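You operate a simulated robot arm through the tools that you are given. There is no shell and no other tool.

You run a simulated robot arm. Do the job below in one go: nothing can be reset, and whatever is moved stays where it is left.

JOB
Park the stepper after a session.
Fine: bring the load lever back to 1, lock the pedals, lower the lever-side armrest and slide the seat back to 2.

The check looks at the end state, three seconds after you hand in, the way a careful person would. Anything else that was tipped, shoved, dropped, spilled or broken makes it a failure.

ROBOT AND FRAMES
A 7-joint arm with a two-finger parallel gripper, fixed in place. Base frame: the origin is at the foot of the arm, x ahead of it, y to its left, z up. Units: mm, degrees, N and s.
Its first joint turns from -149.0 to 149.0 degrees. Payload 3.43 kg.
The tool frame sits at the grasp point between the pads (the TCP): z along the fingers, y along the line on which they close. The tips reach 30 mm beyond it. Largest opening 94 mm; finger width 28, thickness 10; the body of the gripper, 50 by 96 mm, starts 55 mm behind the TCP.
Orientation is that of the tool frame in the base frame, as a unit quaternion [w, x, y, z]. With the fingers straight down and closing along the base's y, the tool's x points along the base's -x, its y along +y and its z along -z.

CONTROLS
- The arm moves only by the tool play_rows. Its argument "plan" is one flat list of numbers, 6 for each row, row after row: the shift along the tool's x, y, z in units of 20 mm (1.0 is 20 mm), then the turn, a rotation vector about the tool's x, y, z in units of 8 degrees (1.0 is 8 degrees). In form: [x, y, z, rx, ry, rz, x, y, z, rx, ry, rz, ...]. A call has 1 to 20 rows; each row shifts and turns the commanded pose from where the row before left it, along the tool's axes as they then stand. "grip" is the gripper command, from -1 (fully open) to 1 (shut), values between in proportion, set as the call begins (left out, the last holds). A call with a number of a shift or a turn outside -1 to 1 is refused whole. A row lasts 0.2 s, in which the tool goes at most 50 mm and 8.6 degrees; a call with a longer step from one row to the next is refused whole, and so is a gripper value outside its range. A pose out of reach is approached as far as the arm can. The call stops where the force on the tool passes 90 N (or 10 N more than at its start, if that is more) or the arm is blocked; 0.2 s more then pass. The fingers move at their own pace (about 45 mm/s each) and stop on an object; they squeeze with about 30 N. The grip force told is the motor's: it shows also when the fingers shut on nothing. Time passes only in rows, and 0.2 s behind the last, so rows that do not move let the fingers close. It gives the time, the measured TCP pose, the force on the tool (base axes), the opening and the grip force at its end, in the units of the frame above (readings bear some noise), with the torque about the TCP (base axes, N m) and any sound that the robot's microphone picked up.
- Cameras (640 x 400 px; columns grow to the right, rows downward): "scene" is fixed at [51, 501.9, 1059.9]; the picture's right is [-0.81, -0.59, 0.00], its down [-0.18, 0.24, -0.95] and it looks along [0.56, -0.77, -0.30] (base axes); focal length 366 px, centre (320, 200). "wrist" rides on the gripper at [76, 14, -102] in the tool frame; the picture's right is [-0.18, 0.98, 0.00], its down [-0.75, -0.14, -0.64] and it looks along [-0.63, -0.12, 0.77] (tool axes); focal length 243 px, centre (320, 200). There is no depth. A picture from a camera that has moved, and an enlarged one, comes with that camera's place and axes in the base frame and with its lens.
- capture(camera): a new picture of that camera. It takes no simulated time.
- enlarge(camera, box): a new picture of the part [left, top, right, bottom] of that camera's present view, enlarged. It takes no simulated time.
- sign_off(): hands the job in; it is judged then, once.

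Nothing tells you positions but the pictures and the camera data. Unless the task says otherwise, let go and move clear before handing in.

The tools are called after "Request:" as a command line: name --argument value ..., lists and objects as JSON in quotes. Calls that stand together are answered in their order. play_rows: Moves the arm, as the interface text tells. Its arguments: {"type":"object","properties":{"plan":{"type":"array"},"grip":{"type":"number"}},"required":["plan"]} The other tools are called the same way: capture (camera) takes a picture; enlarge (camera, box) takes an enlarged picture of a part of a camera's view; sign_off () hands the job in.

At the start:

```text
t: 0.0
tool_pos: [553.8, -450.0, 1025.7]
ee_rot: [0.0, 0.0, 1.0, 0.0]
force: [0.0, 0.5, 0.4]
torque: [0.01, -0.02, -0.01]
finger_gap: 94.2
grasp_force: 0.1
```

scene: 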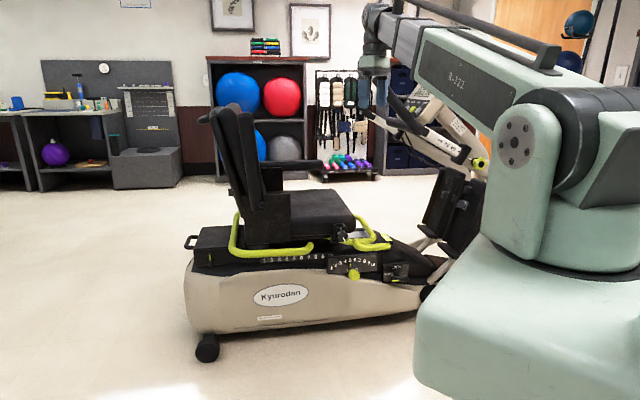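
wrist: 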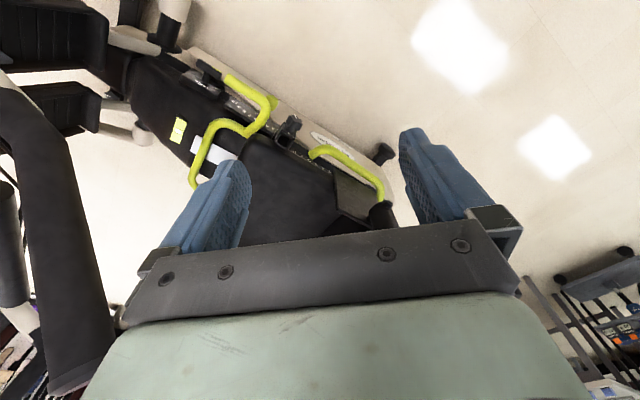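

I see a recumbent stepper with its seat, a numbered seat rail, a load lever with a yellow-green knob on the near side, and the arm above it. I'll look closer before moving.

Request:
enlarge --camera "scene" --box '[230, 200, 450, 320]'

Request:
enlarge --camera "scene" --box '[310, 230, 430, 300]'

Request:
enlarge --camera "scene" --box '[180, 90, 380, 220]'

Request:
enlarge --camera "wrist" --box '[80, 40, 400, 240]'

```text
2.91 times, centred on (340, 260) of scene
camera zoom: at [51.0, 501.9, 1059.9], right [-0.81, -0.59, 0.0], down [-0.18, 0.24, -0.95], along [0.56, -0.77, -0.3], focal length 1065 px, centre (262, 26)
```

zoom: 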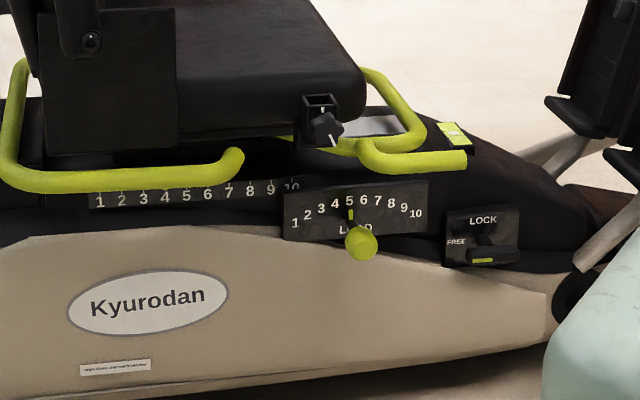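

```text
5.33 times, centred on (370, 265) of scene
camera zoom: at [51.0, 501.9, 1059.9], right [-0.81, -0.59, 0.0], down [-0.18, 0.24, -0.95], along [0.56, -0.77, -0.3], focal length 1952 px, centre (53, -147)
```

zoom: 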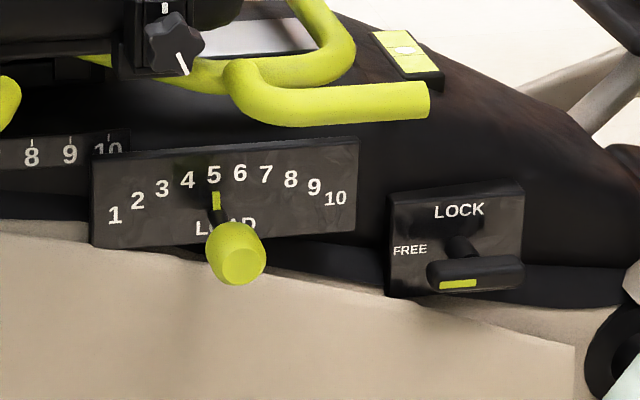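

```text
3.08 times, centred on (280, 155) of scene
camera zoom: at [51.0, 501.9, 1059.9], right [-0.81, -0.59, 0.0], down [-0.18, 0.24, -0.95], along [0.56, -0.77, -0.3], focal length 1126 px, centre (443, 338)
```

zoom: 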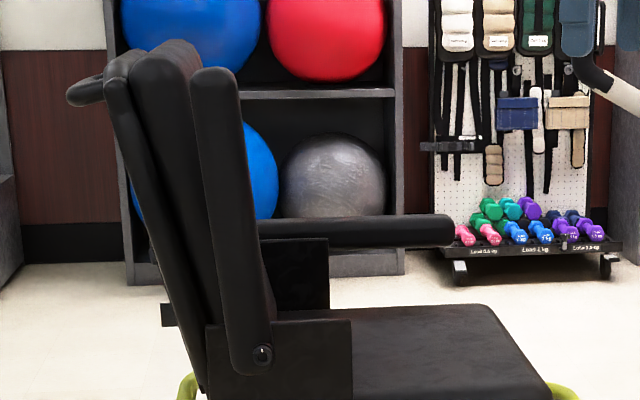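

```text
2.00 times, centred on (240, 140) of wrist
camera zoom: at [479.1, -434.6, 1126.7], right [0.18, 0.98, 0.0], down [0.75, -0.14, 0.64], along [0.63, -0.12, -0.77], focal length 485 px, centre (480, 320)
```

zoom: 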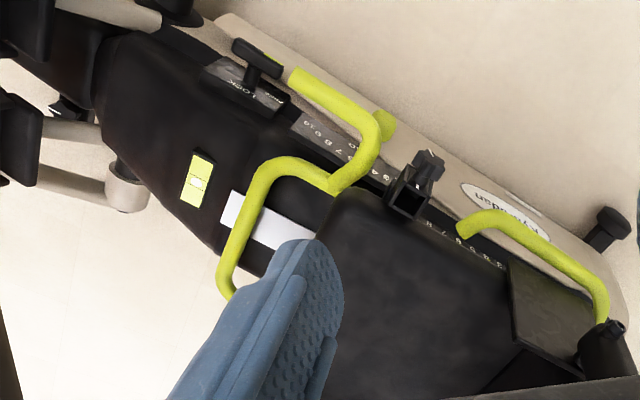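

The stepper's control side (load plate, LOCK/FREE lever) faces the robot roughly along (0.83, -0.56), with the load knob near (710, -640, 310) and the lock lever near (590, -815, 270). The near armrest stands upright. I'll turn the wrist toward the panel and come down well clear of it for a better look.

Request:
play_rows --plan '[0, 0, 0, 0, 0, 0.85, 0, 0, 0, 0, 0, 0.85, 0, 0, 0, 0, 0, 0.85, 0, 0, 0, 0, 0, 0.85, 0, 0, 0, 0, 0, 0.85, 0.09, -0.36, 1, 0, 0, 0, 0.09, -0.36, 1, 0, 0, 0, 0.09, -0.36, 1, 0, 0, 0, 0.09, -0.36, 1, 0, 0, 0, 0.09, -0.36, 1, 0, 0, 0, 0.09, -0.36, 1, 0, 0, 0, 0.09, -0.36, 1, 0, 0, 0, 0.09, -0.36, 1, 0, 0, 0, 0.09, -0.36, 1, 0, 0, 0, 0.09, -0.36, 1, 0, 0, 0, 0.09, -0.36, 1, 0, 0, 0, 0.09, -0.36, 1, 0, 0, 0, 0.09, -0.36, 1, 0, 0, 0, 0.09, -0.36, 1, 0, 0, 0, 0.09, -0.36, 1, 0, 0, 0]'

Request:
capture --camera "wrist"

Request:
capture --camera "scene"

```text
t: 4.2
tool_pos: [471.8, -523.6, 724.5]
ee_rot: [0.0, 0.292, 0.956, 0.0]
force: [-0.4, 0.9, -0.5]
torque: [-0.02, 0.01, -0.01]
finger_gap: 94.0
grasp_force: 0.0
```

```text
taken
camera wrist: at [416.8, -469.3, 826.2], right [0.7, 0.71, 0.0], down [0.55, -0.54, 0.64], along [0.46, -0.45, -0.77], focal length 243 px, centre (320, 200)
```

wrist: 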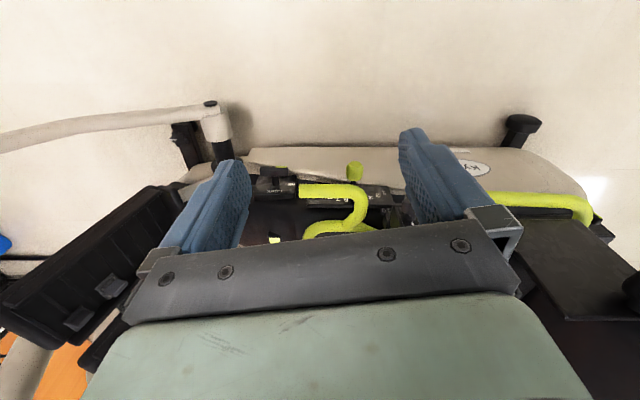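

```text
taken
```

scene: 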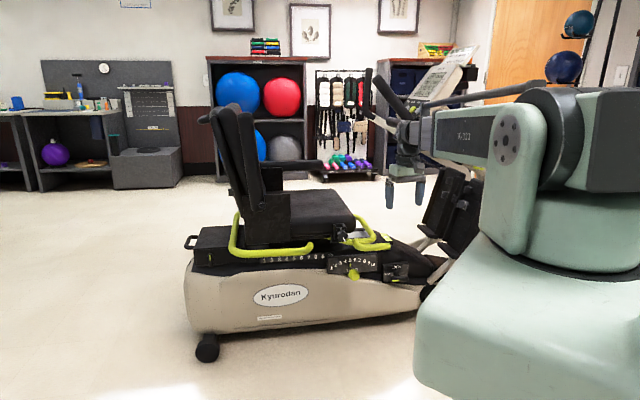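

The wrist now looks straight over the control side. I'll enlarge it to read off the parts.

Request:
enlarge --camera "wrist" --box '[230, 130, 430, 255]'

Request:
enlarge --camera "scene" --box '[330, 60, 500, 280]'

```text
3.20 times, centred on (330, 192) of wrist
camera zoom: at [416.8, -469.3, 826.2], right [0.7, 0.71, 0.0], down [0.55, -0.54, 0.64], along [0.46, -0.45, -0.77], focal length 776 px, centre (288, 224)
```

zoom: 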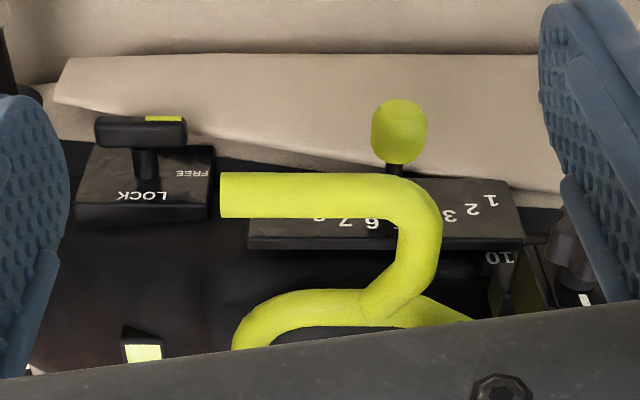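

```text
1.82 times, centred on (415, 170) of scene
camera zoom: at [51.0, 501.9, 1059.9], right [-0.81, -0.59, 0.0], down [-0.18, 0.24, -0.95], along [0.56, -0.77, -0.3], focal length 666 px, centre (147, 254)
```

zoom: 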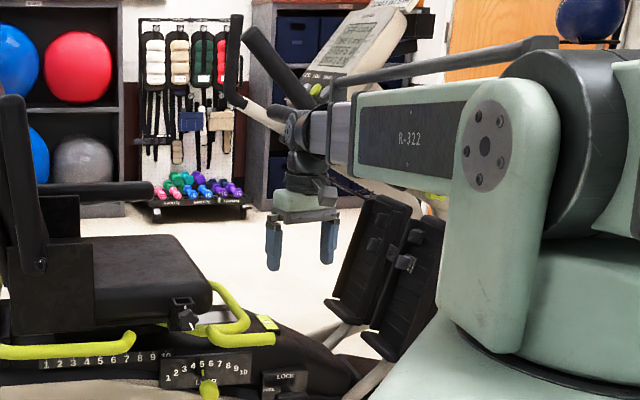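

I put the load knob at about (708, -637, 326), the lock T-handle at about (595, -823, 256), and the near pedal well forward at about (420, -890, 620). Next I'll go lower and tilt the wrist for a frontal view of both plates.

Request:
play_rows --plan '[-0.178, -0.08, 0.96, 0, 0, 0, -0.178, -0.08, 0.96, 0, 0, 0, -0.178, -0.08, 0.96, 0, 0, 0, -0.178, -0.08, 0.96, 0, 0, 0, -0.178, -0.08, 0.96, 0, 0, 0, -0.178, -0.08, 0.96, 0, 0, 0, -0.178, -0.08, 0.96, 0, 0, 0, -0.178, -0.08, 0.96, 0, 0, 0, -0.178, -0.08, 0.96, 0, 0, 0, -0.178, -0.08, 0.96, 0, 0, 0, -0.178, -0.08, 0.96, 0, 0, 0, -0.178, -0.08, 0.96, 0, 0, 0, -0.178, -0.08, 0.96, 0, 0, 0, -0.178, -0.08, 0.96, 0, 0, 0, -0.178, -0.08, 0.96, 0, 0, 0, -0.178, -0.08, 0.96, 0, 0, 0, -0.178, -0.08, 0.96, 0, 0, 0]'

Request:
play_rows --plan '[0, 0, 0, 0, -0.8, 0, 0, 0, 0, 0, -0.8, 0, 0, 0, 0, 0, -0.8, 0, 0, 0, 0, 0, -0.8, 0]'

Request:
capture --camera "wrist"

Request:
capture --camera "scene"

```text
t: 7.8
tool_pos: [507.5, -580.3, 398.5]
ee_rot: [-0.001, 0.293, 0.956, 0.0]
force: [0.6, -0.2, -0.1]
torque: [0.0, 0.02, 0.0]
finger_gap: 94.1
grasp_force: 0.0
```

```text
t: 8.8
tool_pos: [508.0, -580.6, 399.3]
ee_rot: [0.213, 0.285, 0.932, -0.065]
force: [0.4, 0.7, 0.5]
torque: [-0.02, 0.03, -0.02]
finger_gap: 94.1
grasp_force: 0.1
```

```text
taken
camera wrist: at [422.2, -505.2, 457.1], right [0.69, 0.72, 0.08], down [0.25, -0.34, 0.91], along [0.68, -0.6, -0.42], focal length 243 px, centre (320, 200)
```

wrist: 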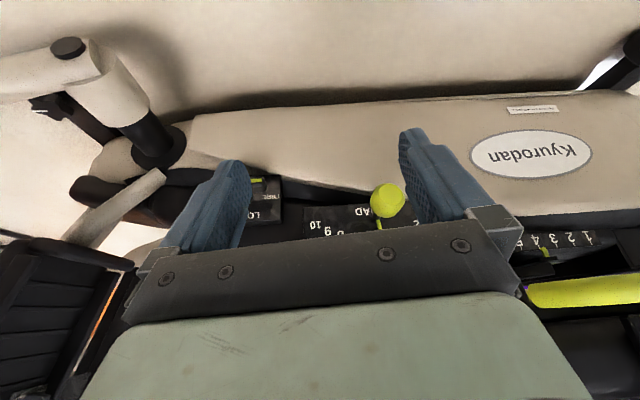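

```text
taken
```

scene: 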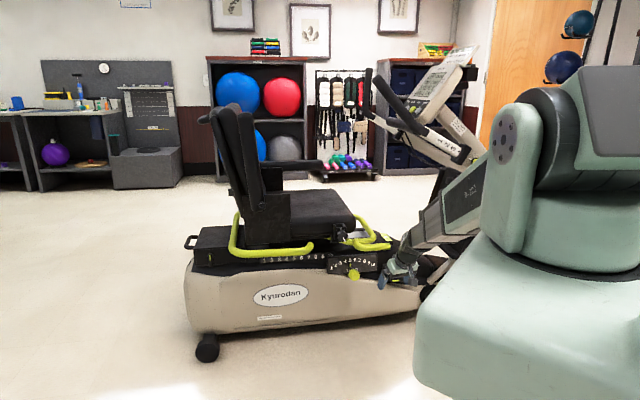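

The plates show upside down here; I'll enlarge the plates and the seat scale, where a yellow pointer seems to show.

Request:
enlarge --camera "wrist" --box '[500, 210, 640, 298]'

Request:
enlarge --camera "wrist" --box '[230, 160, 450, 260]'

Request:
enlarge --camera "scene" --box '[230, 215, 390, 290]'

```text
4.55 times, centred on (570, 254) of wrist
camera zoom: at [422.2, -505.2, 457.1], right [0.69, 0.72, 0.08], down [0.25, -0.34, 0.91], along [0.68, -0.6, -0.42], focal length 1103 px, centre (-816, -46)
```

zoom: 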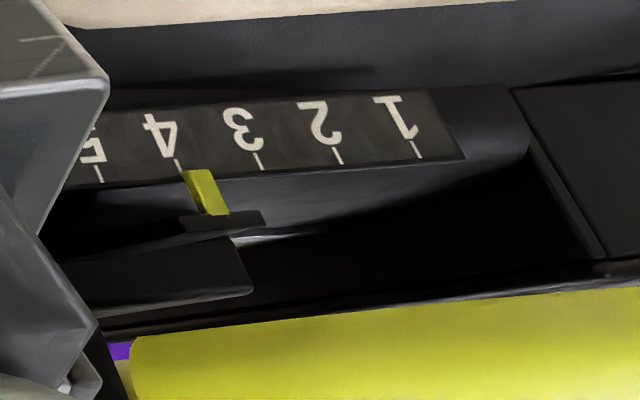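

```text
2.91 times, centred on (340, 210) of wrist
camera zoom: at [422.2, -505.2, 457.1], right [0.69, 0.72, 0.08], down [0.25, -0.34, 0.91], along [0.68, -0.6, -0.42], focal length 706 px, centre (262, 171)
```

zoom: 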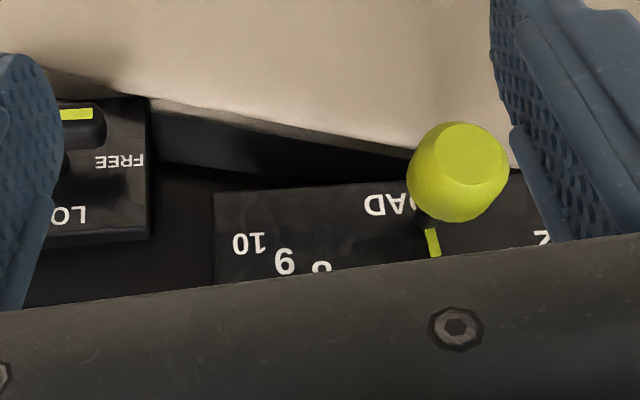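

```text
4.00 times, centred on (310, 252) of scene
camera zoom: at [51.0, 501.9, 1059.9], right [-0.81, -0.59, 0.0], down [-0.18, 0.24, -0.95], along [0.56, -0.77, -0.3], focal length 1464 px, centre (360, -10)
```

zoom: 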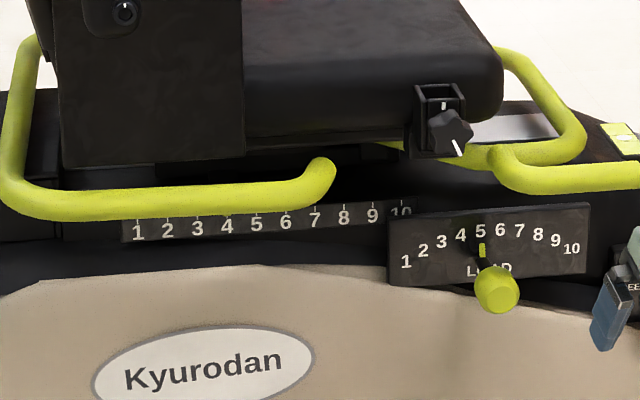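

The pointer reads seat position 4; the load plate is vertical with its long axis along (0.70, 0.71) and its outward normal along (-0.71, 0.70). I'll now turn the fingers horizontal so they face the panel and line up in front of the load knob, staying well outside it.

Request:
play_rows --plan '[0, 0, 0, 0, -1, 0, 0, 0, 0, 0, -1, 0, 0, 0, 0, 0, -1, 0, 0, 0, 0, 0, -1, 0, 0, 0, 0, 0, -1, 0, 0, 0, 0, 0, -1, 0, 0, 0, 0, 0, -1, 0, 0, 0, 0, 0, -1, 0, 0, 0, 0, 0.65, 0, 0, 0, 0, 0, 0.65, 0, 0]'

Request:
capture --camera "wrist"

Request:
capture --camera "scene"

```text
t: 11.0
tool_pos: [499.7, -586.9, 398.8]
ee_rot: [0.653, 0.265, 0.659, -0.264]
force: [0.4, 0.0, -0.2]
torque: [0.0, 0.0, 0.02]
finger_gap: 94.1
grasp_force: 0.0
out of reach, approached as far as the arm can: row 10
```

```text
taken
camera wrist: at [436.0, -504.8, 322.9], right [0.68, 0.71, 0.18], down [-0.56, 0.34, 0.76], along [0.48, -0.62, 0.62], focal length 243 px, centre (320, 200)
```

wrist: 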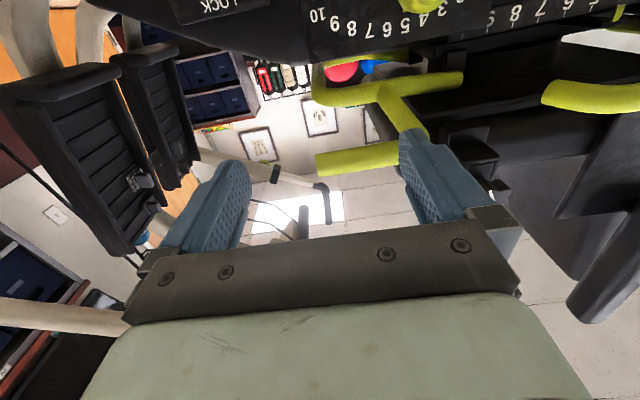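

```text
taken
```

scene: 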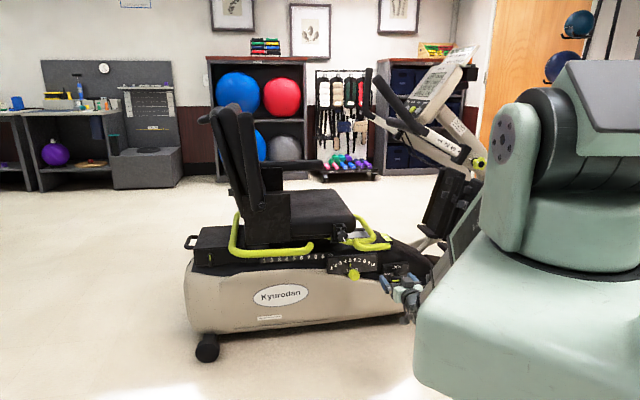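

With fingers dead level the arm is at a joint limit this close in, so I'll use a 45° downward tilt instead. Then I'll move to a standoff about 100 mm in front of the load knob.

Request:
play_rows --plan '[0, 0, 0, 0, 0.935, 0, 0, 0, 0, 0, 0.935, 0, 0, 0, 0, 0, 0.935, 0, 0, 0, 0, 0, 0.935, 0, 0, 0, 0, 0, 0.935, 0, 0, 0, 0, 0, 0.935, 0, -0.05, 0.833, 0.913, 0, 0, 0, -0.05, 0.833, 0.913, 0, 0, 0, -0.05, 0.833, 0.913, 0, 0, 0, -0.05, 0.833, 0.913, 0, 0, 0, -0.05, 0.833, 0.913, 0, 0, 0, -0.05, 0.833, 0.913, 0, 0, 0]'

Request:
capture --camera "wrist"

Request:
enlarge --camera "scene" --box '[290, 210, 450, 310]'

```text
t: 13.6
tool_pos: [636.6, -569.6, 334.2]
ee_rot: [0.398, 0.336, 0.84, -0.15]
force: [0.4, 0.4, -0.3]
torque: [0.01, 0.01, 0.01]
finger_gap: 94.0
grasp_force: 0.0
out of reach, approached as far as the arm can: row 6
```

```text
taken
camera wrist: at [555.6, -471.2, 340.7], right [0.76, 0.63, 0.16], down [-0.12, -0.1, 0.99], along [0.64, -0.77, -0.01], focal length 243 px, centre (320, 200)
```

wrist: 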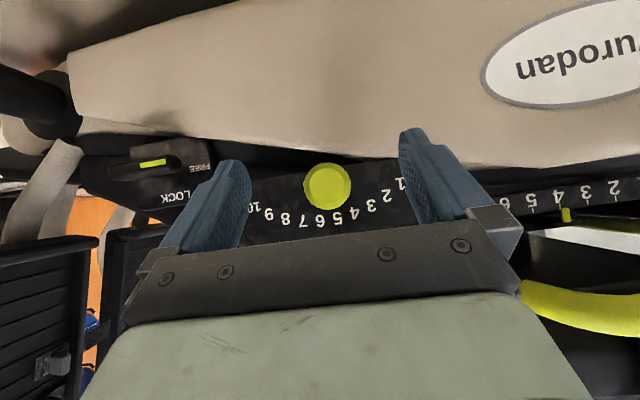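

```text
4.00 times, centred on (370, 260) of scene
camera zoom: at [51.0, 501.9, 1059.9], right [-0.81, -0.59, 0.0], down [-0.18, 0.24, -0.95], along [0.56, -0.77, -0.3], focal length 1464 px, centre (120, -40)
```

zoom: 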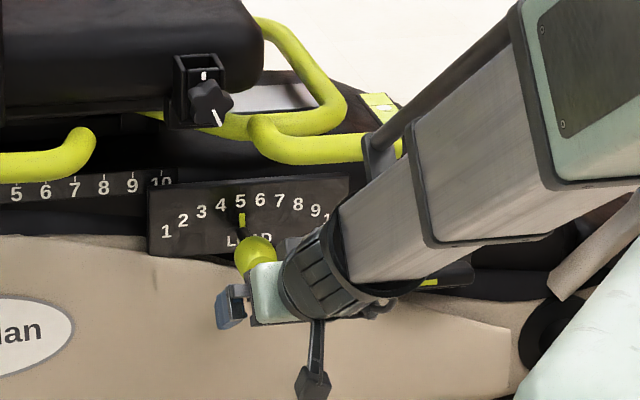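

The view is good now: the knob sits squarely between the open fingers and the lever points at 5. I'll move in about 98 mm to straddle the knob, without closing yet.

Request:
play_rows --plan '[-0.562, -0.018, 0.808, 0, 0, 0, -0.562, -0.018, 0.808, 0, 0, 0, -0.562, -0.018, 0.808, 0, 0, 0, -0.562, -0.018, 0.808, 0, 0, 0, -0.562, -0.018, 0.808, 0, 0, 0]'

Request:
capture --camera "wrist"

Request:
enlarge --camera "scene" --box '[290, 210, 450, 310]'

```text
t: 14.8
tool_pos: [707.4, -639.7, 328.0]
ee_rot: [0.398, 0.337, 0.84, -0.15]
force: [0.0, -0.5, -0.7]
torque: [0.04, 0.02, 0.01]
finger_gap: 93.9
grasp_force: 0.1
```

```text
taken
camera wrist: at [626.1, -541.9, 332.8], right [0.76, 0.63, 0.16], down [-0.12, -0.1, 0.99], along [0.64, -0.77, -0.01], focal length 243 px, centre (320, 200)
```

wrist: 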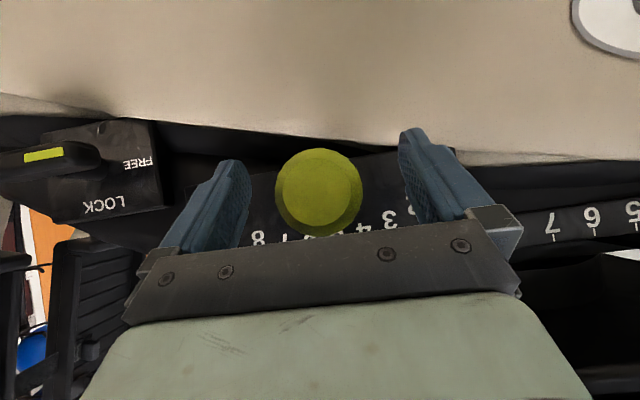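

```text
4.00 times, centred on (370, 260) of scene
camera zoom: at [51.0, 501.9, 1059.9], right [-0.81, -0.59, 0.0], down [-0.18, 0.24, -0.95], along [0.56, -0.77, -0.3], focal length 1464 px, centre (120, -40)
```

zoom: 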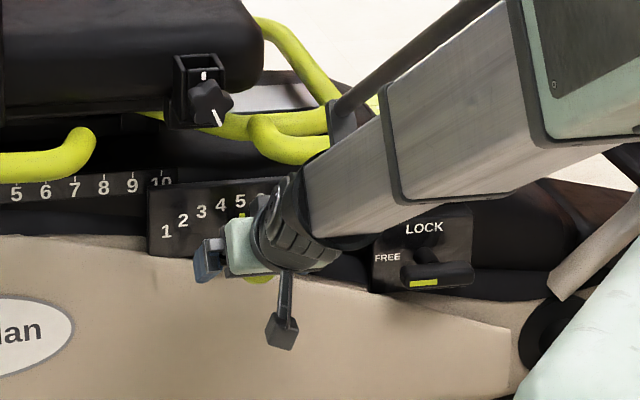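

The knob is centred between the pads with no contact force. I'll close on it.

Request:
play_rows --plan '[0, 0, 0, 0, 0, 0, 0, 0, 0, 0, 0, 0, 0, 0, 0, 0, 0, 0, 0, 0, 0, 0, 0, 0, 0, 0, 0, 0, 0, 0]' --grip 1

Request:
capture --camera "wrist"

```text
t: 16.0
tool_pos: [708.4, -640.2, 327.5]
ee_rot: [0.397, 0.337, 0.84, -0.15]
force: [0.4, 1.5, 0.1]
torque: [0.09, -0.12, -0.31]
finger_gap: 44.5
grasp_force: 44.7
```

```text
taken
camera wrist: at [626.1, -541.6, 333.0], right [0.76, 0.63, 0.16], down [-0.12, -0.11, 0.99], along [0.64, -0.77, -0.01], focal length 243 px, centre (320, 200)
```

wrist: 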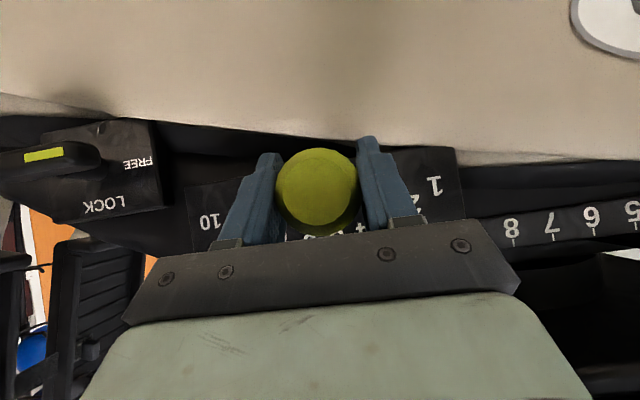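

The knob is gripped (44.5 mm). I'll swing it along its arc from 5 toward 4 in small steps, watching the forces.

Request:
play_rows --plan '[0.0175, 0.217, 0.02, 0, 0, 0, 0.0175, 0.217, 0.02, 0, 0, 0, 0.03, 0.215, 0.03, 0, 0, 0, 0.03, 0.215, 0.03, 0, 0, 0]'

Request:
capture --camera "wrist"

Request:
enlarge --camera "scene" --box '[310, 230, 410, 292]'

```text
t: 17.0
tool_pos: [719.4, -627.6, 324.2]
ee_rot: [0.399, 0.338, 0.839, -0.15]
force: [3.0, -11.3, 3.1]
torque: [-0.24, 0.16, -1.04]
finger_gap: 45.4
grasp_force: 45.2
```

```text
taken
camera wrist: at [638.2, -528.6, 330.3], right [0.76, 0.63, 0.16], down [-0.12, -0.11, 0.99], along [0.64, -0.77, 0.0], focal length 243 px, centre (320, 200)
```

wrist: 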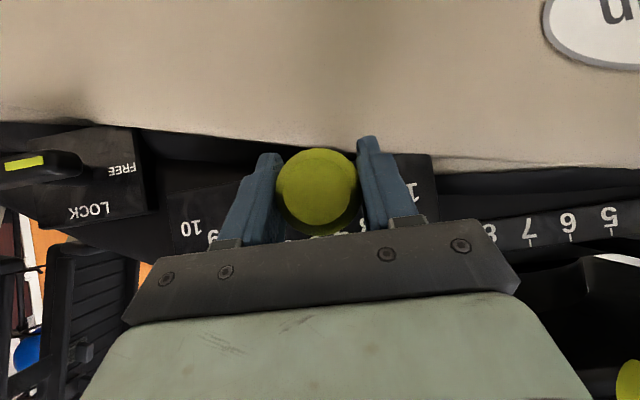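

```text
6.40 times, centred on (360, 261) of scene
camera zoom: at [51.0, 501.9, 1059.9], right [-0.81, -0.59, 0.0], down [-0.18, 0.24, -0.95], along [0.56, -0.77, -0.3], focal length 2342 px, centre (64, -190)
```

zoom: 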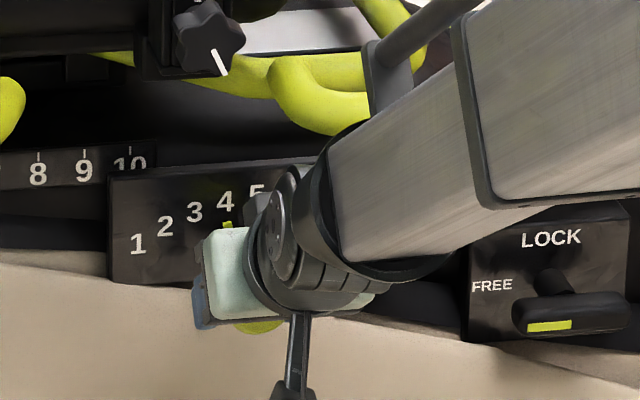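

The pointer now sits at 4, matching the arc model with low force. I'll continue on toward 2.

Request:
play_rows --plan '[0.041, 0.2115, 0.039, 0, 0, 0, 0.041, 0.2115, 0.039, 0, 0, 0, 0.052, 0.2075, 0.0485, 0, 0, 0, 0.052, 0.2075, 0.0485, 0, 0, 0, 0.063, 0.202, 0.0575, 0, 0, 0, 0.063, 0.202, 0.0575, 0, 0, 0, 0.074, 0.196, 0.066, 0, 0, 0, 0.074, 0.196, 0.066, 0, 0, 0]'

Request:
enlarge --camera "scene" --box '[310, 230, 410, 292]'

Request:
capture --camera "wrist"

```text
t: 18.8
tool_pos: [741.5, -602.4, 313.0]
ee_rot: [0.398, 0.336, 0.84, -0.15]
force: [-10.2, -3.9, 15.7]
torque: [-1.11, 0.63, -0.72]
finger_gap: 44.0
grasp_force: 44.8
```

```text
6.40 times, centred on (360, 261) of scene
camera zoom: at [51.0, 501.9, 1059.9], right [-0.81, -0.59, 0.0], down [-0.18, 0.24, -0.95], along [0.56, -0.77, -0.3], focal length 2342 px, centre (64, -190)
```

zoom: 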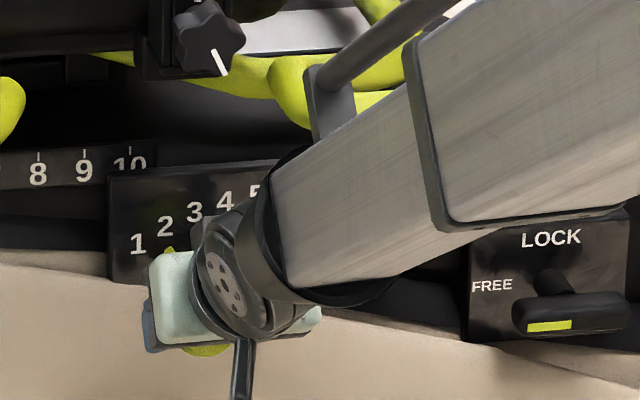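

```text
taken
camera wrist: at [659.8, -504.4, 318.3], right [0.76, 0.63, 0.16], down [-0.12, -0.1, 0.99], along [0.64, -0.77, -0.01], focal length 243 px, centre (320, 200)
```

wrist: 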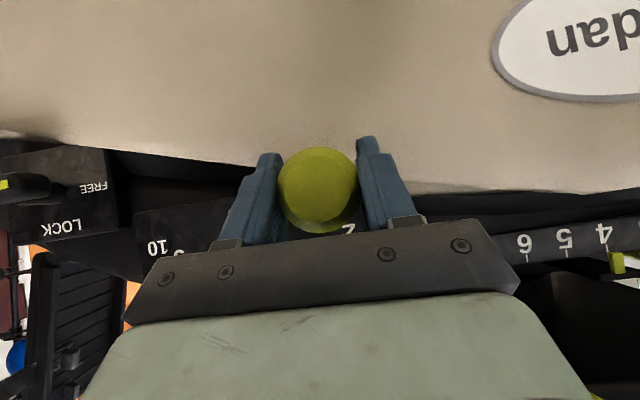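

The pointer is at 2 with about 16 N of upward push, so the true arc is a little flatter than my model. I'll do the last step to 1 with less drop.

Request:
play_rows --plan '[0.055, 0.18, 0.05, 0, 0, 0, 0.055, 0.18, 0.05, 0, 0, 0, 0.06, 0.18, 0.055, 0, 0, 0]'

Request:
enlarge --camera "scene" --box '[310, 230, 410, 292]'

Request:
enlarge --camera "wrist" --box '[220, 120, 480, 282]'

```text
t: 19.6
tool_pos: [748.1, -596.2, 306.2]
ee_rot: [0.396, 0.338, 0.84, -0.15]
force: [-15.7, -11.5, -7.6]
torque: [-0.53, -0.38, -0.13]
finger_gap: 44.4
grasp_force: 45.1
```

```text
6.40 times, centred on (360, 261) of scene
camera zoom: at [51.0, 501.9, 1059.9], right [-0.81, -0.59, 0.0], down [-0.18, 0.24, -0.95], along [0.56, -0.77, -0.3], focal length 2342 px, centre (64, -190)
```

zoom: 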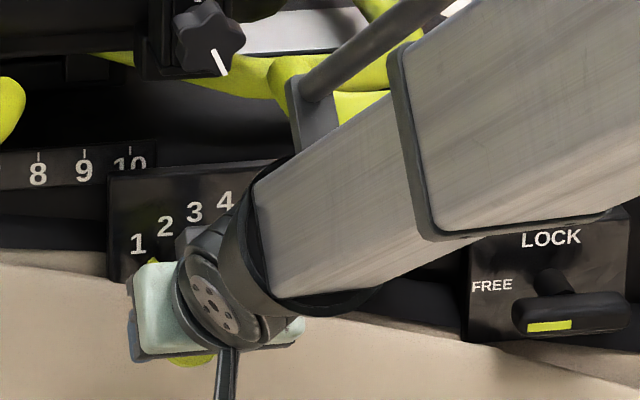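

```text
2.46 times, centred on (350, 201) of wrist
camera zoom: at [666.6, -497.4, 312.5], right [0.76, 0.63, 0.16], down [-0.11, -0.11, 0.99], along [0.64, -0.77, -0.01], focal length 597 px, centre (246, 198)
```

zoom: 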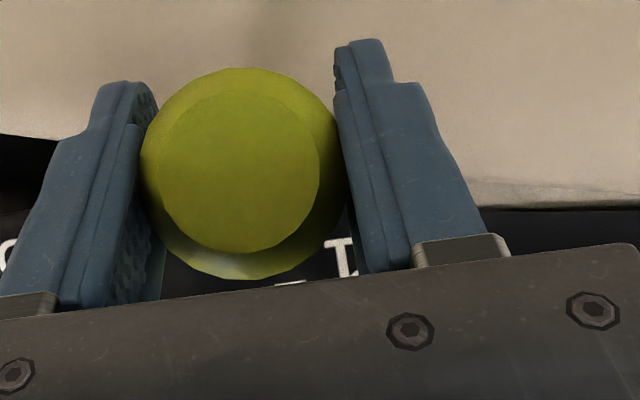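

Almost at 1; about 5–6 mm of travel remains by the pointer. I'll nudge on.

Request:
play_rows --plan '[0.08, 0.15, 0.07, 0, 0, 0, 0.08, 0.15, 0.07, 0, 0, 0]'

Request:
enlarge --camera "scene" --box '[310, 230, 410, 292]'

```text
t: 20.2
tool_pos: [748.3, -595.6, 306.3]
ee_rot: [0.396, 0.34, 0.839, -0.153]
force: [-49.4, -47.9, 23.4]
torque: [-0.46, 0.06, -0.22]
finger_gap: 44.3
grasp_force: 45.0
```

```text
6.40 times, centred on (360, 261) of scene
camera zoom: at [51.0, 501.9, 1059.9], right [-0.81, -0.59, 0.0], down [-0.18, 0.24, -0.95], along [0.56, -0.77, -0.3], focal length 2342 px, centre (64, -190)
```

zoom: 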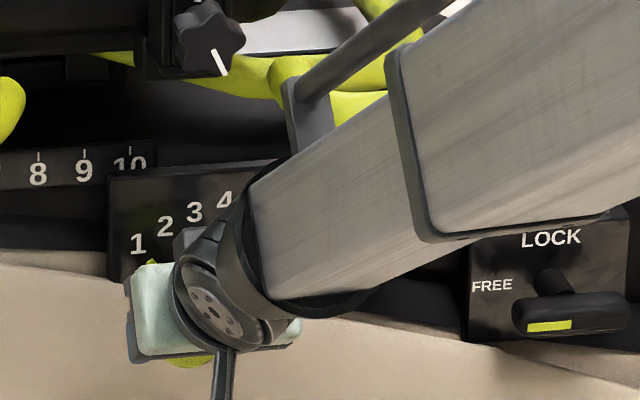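

The force rose sharply with no motion, and the pointer lines up radially with 1, so this is the end stop. I'll ease off, release, and back out to verify.

Request:
play_rows --plan '[-0.08, -0.15, -0.07, 0, 0, 0, -0.08, -0.15, -0.07, 0, 0, 0, 0, 0, 0, 0, 0, 0]'

Request:
play_rows --plan '[0, 0, 0, 0, 0, 0, 0, 0, 0, 0, 0, 0, 0, 0, 0, 0, 0, 0, 0, 0, 0, 0, 0, 0]' --grip -1

Request:
play_rows --plan '[0.562, 0.018, -0.808, 0, 0, 0, 0.562, 0.018, -0.808, 0, 0, 0, 0.562, 0.018, -0.808, 0, 0, 0, 0.562, 0.018, -0.808, 0, 0, 0, 0.562, 0.018, -0.808, 0, 0, 0, 0.562, 0.018, -0.808, 0, 0, 0]'

Request:
capture --camera "wrist"

Request:
enlarge --camera "scene" --box '[310, 230, 410, 292]'

```text
t: 21.0
tool_pos: [748.2, -594.3, 306.4]
ee_rot: [0.395, 0.339, 0.841, -0.149]
force: [-34.7, -24.1, -6.3]
torque: [-0.16, -1.13, -0.51]
finger_gap: 44.1
grasp_force: 44.9
```

```text
t: 22.0
tool_pos: [750.6, -594.1, 307.0]
ee_rot: [0.398, 0.337, 0.84, -0.151]
force: [-0.3, -0.5, -1.1]
torque: [0.02, 0.05, 0.02]
finger_gap: 93.9
grasp_force: 0.1
```

```text
t: 23.4
tool_pos: [664.9, -511.7, 317.5]
ee_rot: [0.398, 0.336, 0.84, -0.15]
force: [0.1, -0.1, 0.2]
torque: [-0.01, -0.04, -0.05]
finger_gap: 93.9
grasp_force: 0.1
```

```text
taken
camera wrist: at [582.8, -413.3, 322.9], right [0.76, 0.63, 0.16], down [-0.12, -0.11, 0.99], along [0.64, -0.77, -0.01], focal length 243 px, centre (320, 200)
```

wrist: 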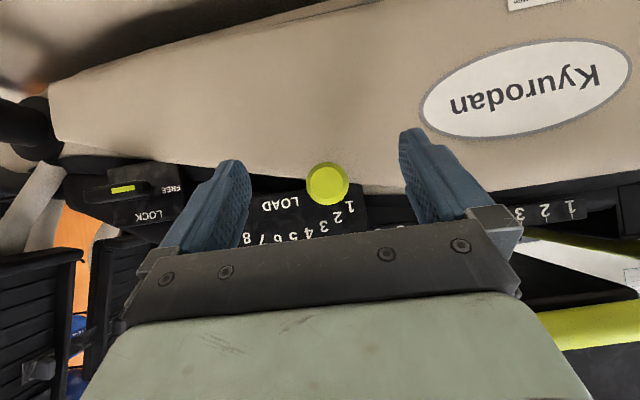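

```text
6.40 times, centred on (360, 261) of scene
camera zoom: at [51.0, 501.9, 1059.9], right [-0.81, -0.59, 0.0], down [-0.18, 0.24, -0.95], along [0.56, -0.77, -0.3], focal length 2342 px, centre (64, -190)
```

zoom: 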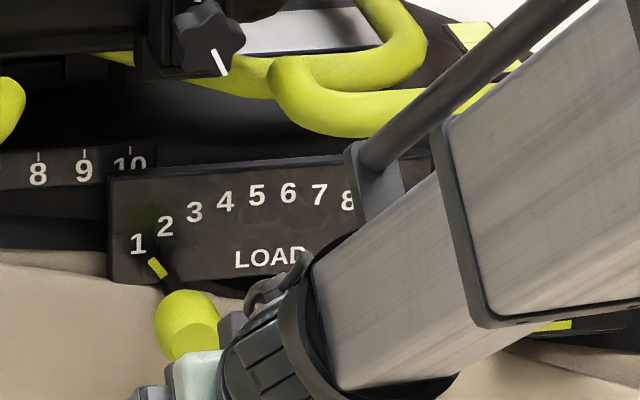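

The load lever is at 1. Now the lock lever: I'll take a closer look at its T-handle from here.

Request:
enlarge --camera "wrist" --box '[60, 140, 220, 240]'

Request:
enlarge --camera "scene" --box '[370, 240, 450, 290]'

```text
4.00 times, centred on (140, 190) of wrist
camera zoom: at [582.8, -413.3, 322.9], right [0.76, 0.63, 0.16], down [-0.12, -0.11, 0.99], along [0.64, -0.77, -0.01], focal length 970 px, centre (1040, 240)
```

zoom: 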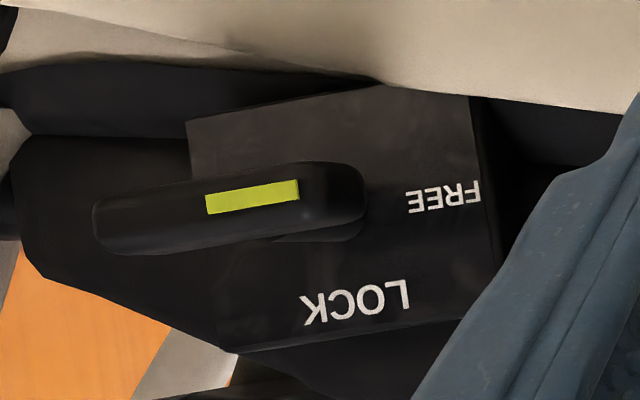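

```text
8.00 times, centred on (410, 265) of scene
camera zoom: at [51.0, 501.9, 1059.9], right [-0.81, -0.59, 0.0], down [-0.18, 0.24, -0.95], along [0.56, -0.77, -0.3], focal length 2928 px, centre (-400, -320)
```

zoom: 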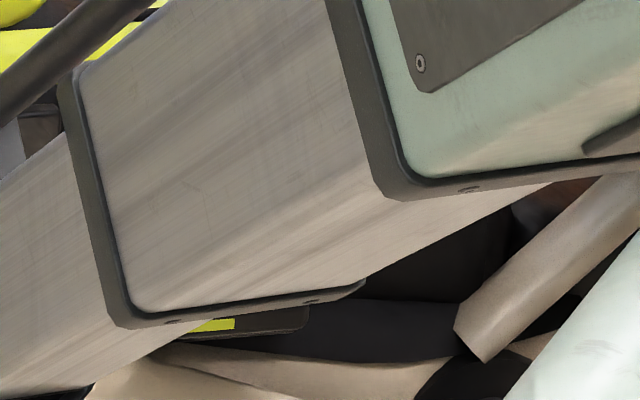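

The lever handle sits near (592, -827, 265), about 35 mm off its plate, with its yellow end toward FREE. I'll slide over to a standoff in front of it, staying well outside the body.

Request:
play_rows --plan '[0.014, -0.974, 0.11, 0, 0, 0, 0.014, -0.974, 0.11, 0, 0, 0, 0.014, -0.974, 0.11, 0, 0, 0, 0.014, -0.974, 0.11, 0, 0, 0, 0.014, -0.974, 0.11, 0, 0, 0, 0.014, -0.974, 0.11, 0, 0, 0, 0.014, -0.974, 0.11, 0, 0, 0, 0.014, -0.974, 0.11, 0, 0, 0, 0.014, -0.974, 0.11, 0, 0, 0, 0.014, -0.974, 0.11, 0, 0, 0, 0.014, -0.974, 0.11, 0, 0, 0, 0.014, -0.974, 0.11, 0, 0, 0, 0.014, -0.974, 0.11, 0, 0, 0, 0.014, -0.974, 0.11, 0, 0, 0]'

Request:
capture --camera "wrist"

Request:
capture --camera "scene"

```text
t: 26.4
tool_pos: [509.1, -703.2, 288.8]
ee_rot: [0.398, 0.336, 0.84, -0.149]
force: [-0.4, 0.6, -0.9]
torque: [0.0, 0.02, -0.02]
finger_gap: 94.4
grasp_force: 0.0
out of reach, approached as far as the arm can: row 2, 3, 4, 5
```

```text
taken
camera wrist: at [427.2, -605.2, 294.1], right [0.76, 0.63, 0.16], down [-0.12, -0.11, 0.99], along [0.64, -0.77, -0.01], focal length 243 px, centre (320, 200)
```

wrist: 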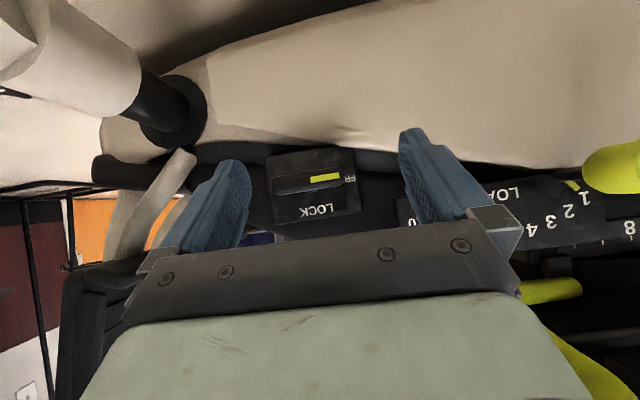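

```text
taken
```

scene: 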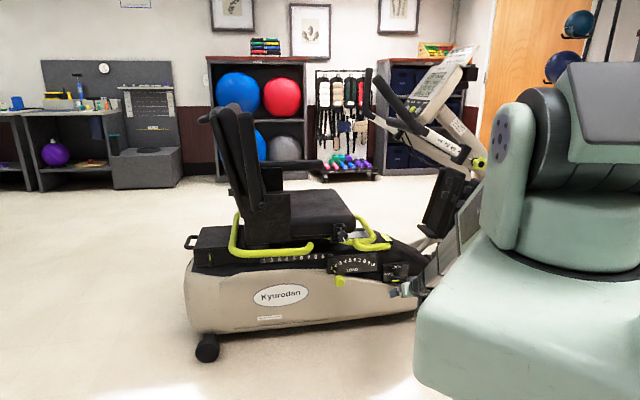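

I'm directly in front of the lock plate. Enlarging to measure the handle.

Request:
enlarge --camera "wrist" --box '[230, 130, 390, 230]'

Request:
enlarge --camera "scene" --box '[370, 240, 450, 290]'

```text
4.00 times, centred on (310, 180) of wrist
camera zoom: at [427.2, -605.2, 294.1], right [0.76, 0.63, 0.16], down [-0.12, -0.11, 0.99], along [0.64, -0.77, -0.01], focal length 970 px, centre (360, 280)
```

zoom: 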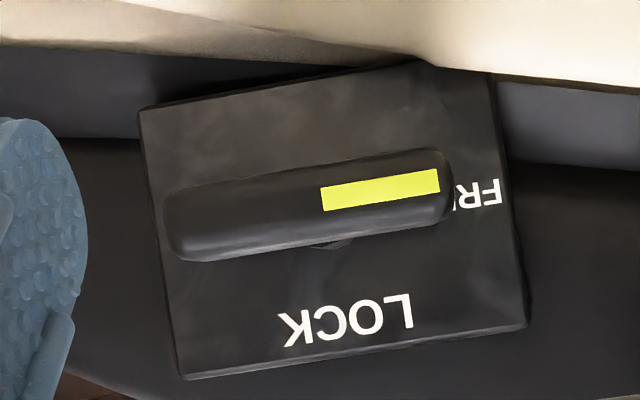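

```text
8.00 times, centred on (410, 265) of scene
camera zoom: at [51.0, 501.9, 1059.9], right [-0.81, -0.59, 0.0], down [-0.18, 0.24, -0.95], along [0.56, -0.77, -0.3], focal length 2928 px, centre (-400, -320)
```

zoom: 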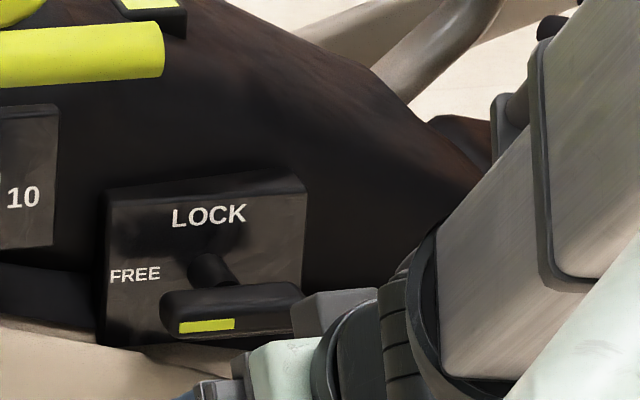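

The handle centre is at about (588, -811, 270), 78 mm long and 20 mm thick, with its shaft at the middle. I'll try levelling the fingers here so I can grip it and twist about its shaft.

Request:
play_rows --plan '[0, 0, 0, 0, -1, 0, 0, 0, 0, 0, -1, 0, 0, 0, 0, 0, -1, 0, 0, 0, 0, 0, -1, 0]'

Request:
capture --camera "scene"

```text
t: 27.4
tool_pos: [510.4, -702.8, 288.4]
ee_rot: [0.615, 0.281, 0.698, -0.238]
force: [-0.6, 0.1, 0.5]
torque: [0.0, -0.01, 0.01]
finger_gap: 94.3
grasp_force: 0.1
```

```text
taken
```

scene: 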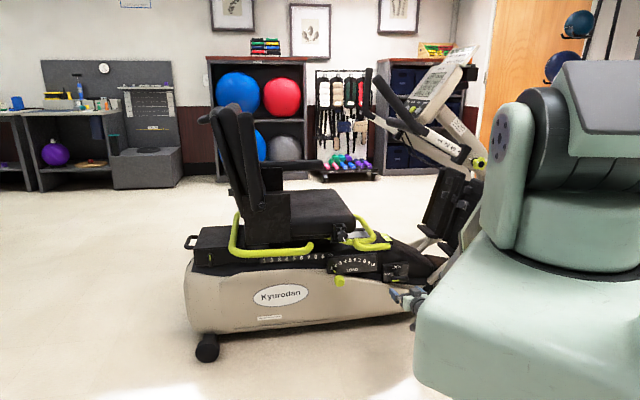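

Level orientation is reachable here. I'll roll the gripper -90° so the fingers sit above and below the horizontal handle.

Request:
play_rows --plan '[0, 0, 0, 0, 0, -0.9375, 0, 0, 0, 0, 0, -0.9375, 0, 0, 0, 0, 0, -0.9375, 0, 0, 0, 0, 0, -0.9375, 0, 0, 0, 0, 0, -0.9375, 0, 0, 0, 0, 0, -0.9375, 0, 0, 0, 0, 0, -0.9375, 0, 0, 0, 0, 0, -0.9375, 0, 0, 0, 0, 0, -0.9375, 0, 0, 0, 0, 0, -0.9375, 0, 0, 0, 0, 0, -0.9375, 0, 0, 0, 0, 0, -0.9375]'

Request:
capture --camera "wrist"

Request:
enlarge --camera "scene" --box '[330, 220, 470, 320]'

```text
t: 30.0
tool_pos: [510.1, -701.5, 290.1]
ee_rot: [0.265, -0.296, 0.693, -0.602]
force: [-0.2, 0.2, 0.0]
torque: [-0.03, -0.02, 0.02]
finger_gap: 94.0
grasp_force: 0.0
```

```text
taken
camera wrist: at [383.7, -687.0, 286.5], right [0.04, 0.23, -0.97], down [0.06, 0.97, 0.24], along [1.0, -0.07, 0.02], focal length 243 px, centre (320, 200)
```

wrist: 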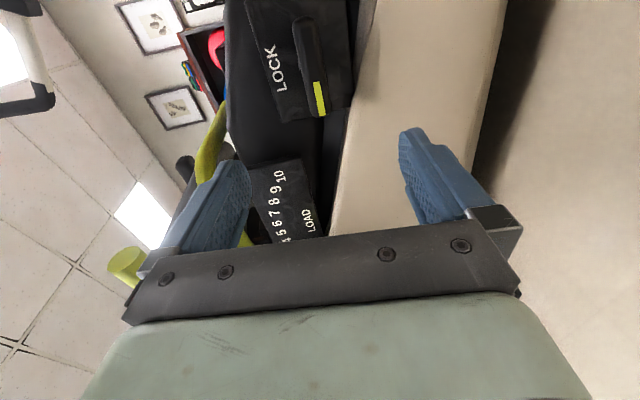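

```text
4.00 times, centred on (400, 270) of scene
camera zoom: at [51.0, 501.9, 1059.9], right [-0.81, -0.59, 0.0], down [-0.18, 0.24, -0.95], along [0.56, -0.77, -0.3], focal length 1464 px, centre (0, -80)
```

zoom: 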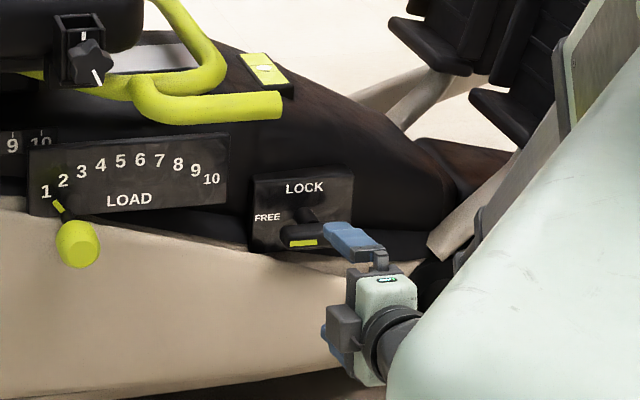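

The fingers now straddle the handle's height. I'll line up sideways and advance to just short of the handle, then check.

Request:
play_rows --plan '[0.678, 0.05, 0, 0, 0, 0, 0.678, 0.05, 0, 0, 0, 0, 0, 0, 0.8, 0, 0, 0, 0, 0, 0.8, 0, 0, 0, 0, 0, 0.8, 0, 0, 0, 0, 0, 0.8, 0, 0, 0, 0, 0, 0.8, 0, 0, 0]'

Request:
capture --camera "wrist"

Request:
enlarge --camera "scene" --box '[360, 230, 460, 300]'

```text
t: 31.6
tool_pos: [549.3, -776.5, 275.4]
ee_rot: [0.267, -0.294, 0.694, -0.601]
force: [0.6, 1.0, 0.2]
torque: [0.02, 0.03, 0.04]
finger_gap: 94.1
grasp_force: 0.2
```

```text
taken
camera wrist: at [423.2, -761.1, 272.7], right [0.04, 0.23, -0.97], down [0.06, 0.97, 0.24], along [1.0, -0.07, 0.02], focal length 243 px, centre (320, 200)
```

wrist: 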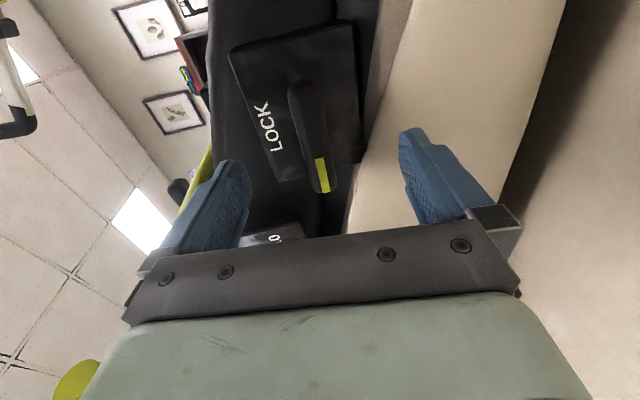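

```text
5.71 times, centred on (410, 265) of scene
camera zoom: at [51.0, 501.9, 1059.9], right [-0.81, -0.59, 0.0], down [-0.18, 0.24, -0.95], along [0.56, -0.77, -0.3], focal length 2092 px, centre (-194, -171)
```

zoom: 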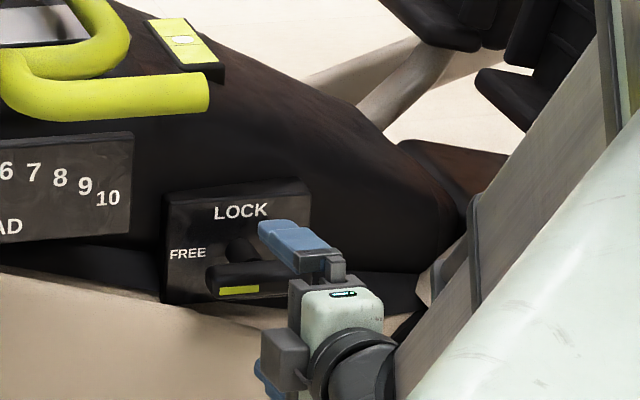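

Aligned: the handle lies between the fingers with its shaft near the tool axis. I'll advance the last 46 mm, then close gently.

Request:
play_rows --plan '[0, 0, 0.59, 0, 0, 0, 0, 0, 0.59, 0, 0, 0, 0, 0, 0.59, 0, 0, 0, 0, 0, 0.59, 0, 0, 0]'

Request:
play_rows --plan '[0, 0, 0, 0, 0, 0, 0, 0, 0, 0, 0, 0, 0, 0, 0, 0, 0, 0, 0, 0, 0, 0, 0, 0, 0, 0, 0, 0, 0, 0, 0, 0, 0, 0, 0, 0]' --grip 1

Request:
capture --camera "wrist"

Request:
enlarge --camera "scene" --box '[360, 230, 460, 300]'

```text
t: 32.6
tool_pos: [583.8, -808.1, 269.7]
ee_rot: [0.267, -0.293, 0.693, -0.602]
force: [-0.1, 0.5, 0.6]
torque: [0.01, 0.01, -0.01]
finger_gap: 94.0
grasp_force: 0.1
```

```text
t: 34.0
tool_pos: [583.0, -808.0, 272.3]
ee_rot: [0.267, -0.294, 0.691, -0.604]
force: [1.4, -5.1, 23.0]
torque: [-1.15, -1.1, -0.38]
finger_gap: 27.7
grasp_force: 45.0
```

```text
taken
camera wrist: at [457.3, -792.9, 269.2], right [0.05, 0.23, -0.97], down [0.06, 0.97, 0.23], along [1.0, -0.07, 0.03], focal length 243 px, centre (320, 200)
```

wrist: 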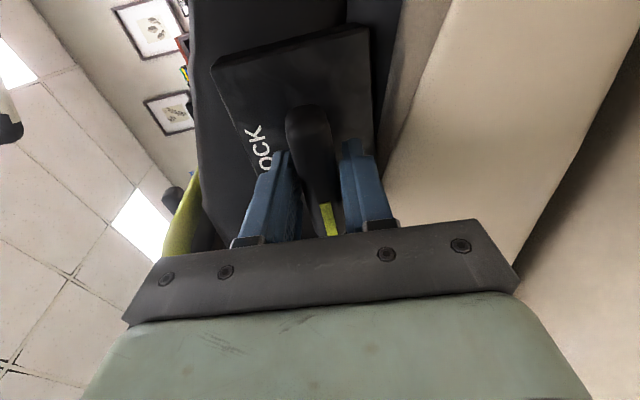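

```text
5.71 times, centred on (410, 265) of scene
camera zoom: at [51.0, 501.9, 1059.9], right [-0.81, -0.59, 0.0], down [-0.18, 0.24, -0.95], along [0.56, -0.77, -0.3], focal length 2092 px, centre (-194, -171)
```

zoom: 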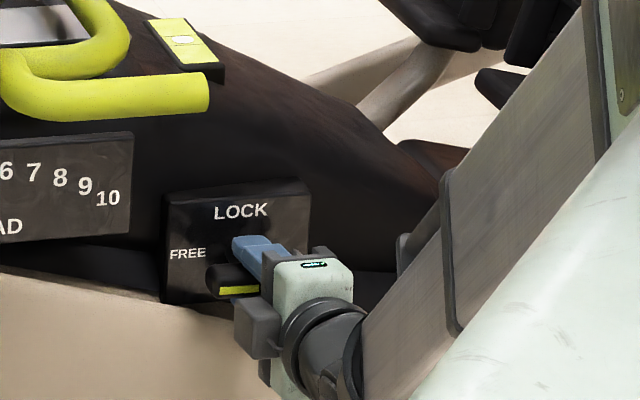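

The handle is gripped (27.7 mm); the fingers sit a few mm low, giving 23 N upward. I'll lift 3 mm to relax that, then start twisting clockwise toward LOCK.

Request:
play_rows --plan '[0, -0.15, 0, 0, 0, 0, 0, 0, 0, 0, 0, 0.5, 0, 0, 0, 0, 0, 0.6, 0, 0, 0, 0, 0, 0.7]'

Request:
capture --camera "wrist"

```text
t: 35.0
tool_pos: [583.4, -807.5, 273.4]
ee_rot: [0.341, -0.204, 0.724, -0.564]
force: [-4.8, -1.2, 12.0]
torque: [-1.49, -1.44, 0.8]
finger_gap: 27.8
grasp_force: 45.0
```

```text
taken
camera wrist: at [459.8, -786.0, 251.9], right [0.21, 0.4, -0.89], down [0.04, 0.91, 0.42], along [0.98, -0.12, 0.18], focal length 243 px, centre (320, 200)
```

wrist: 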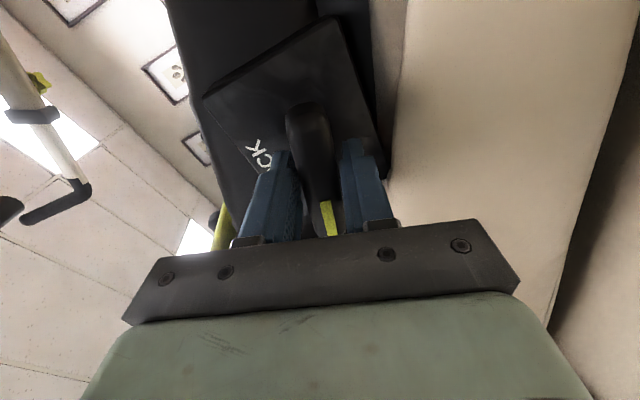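

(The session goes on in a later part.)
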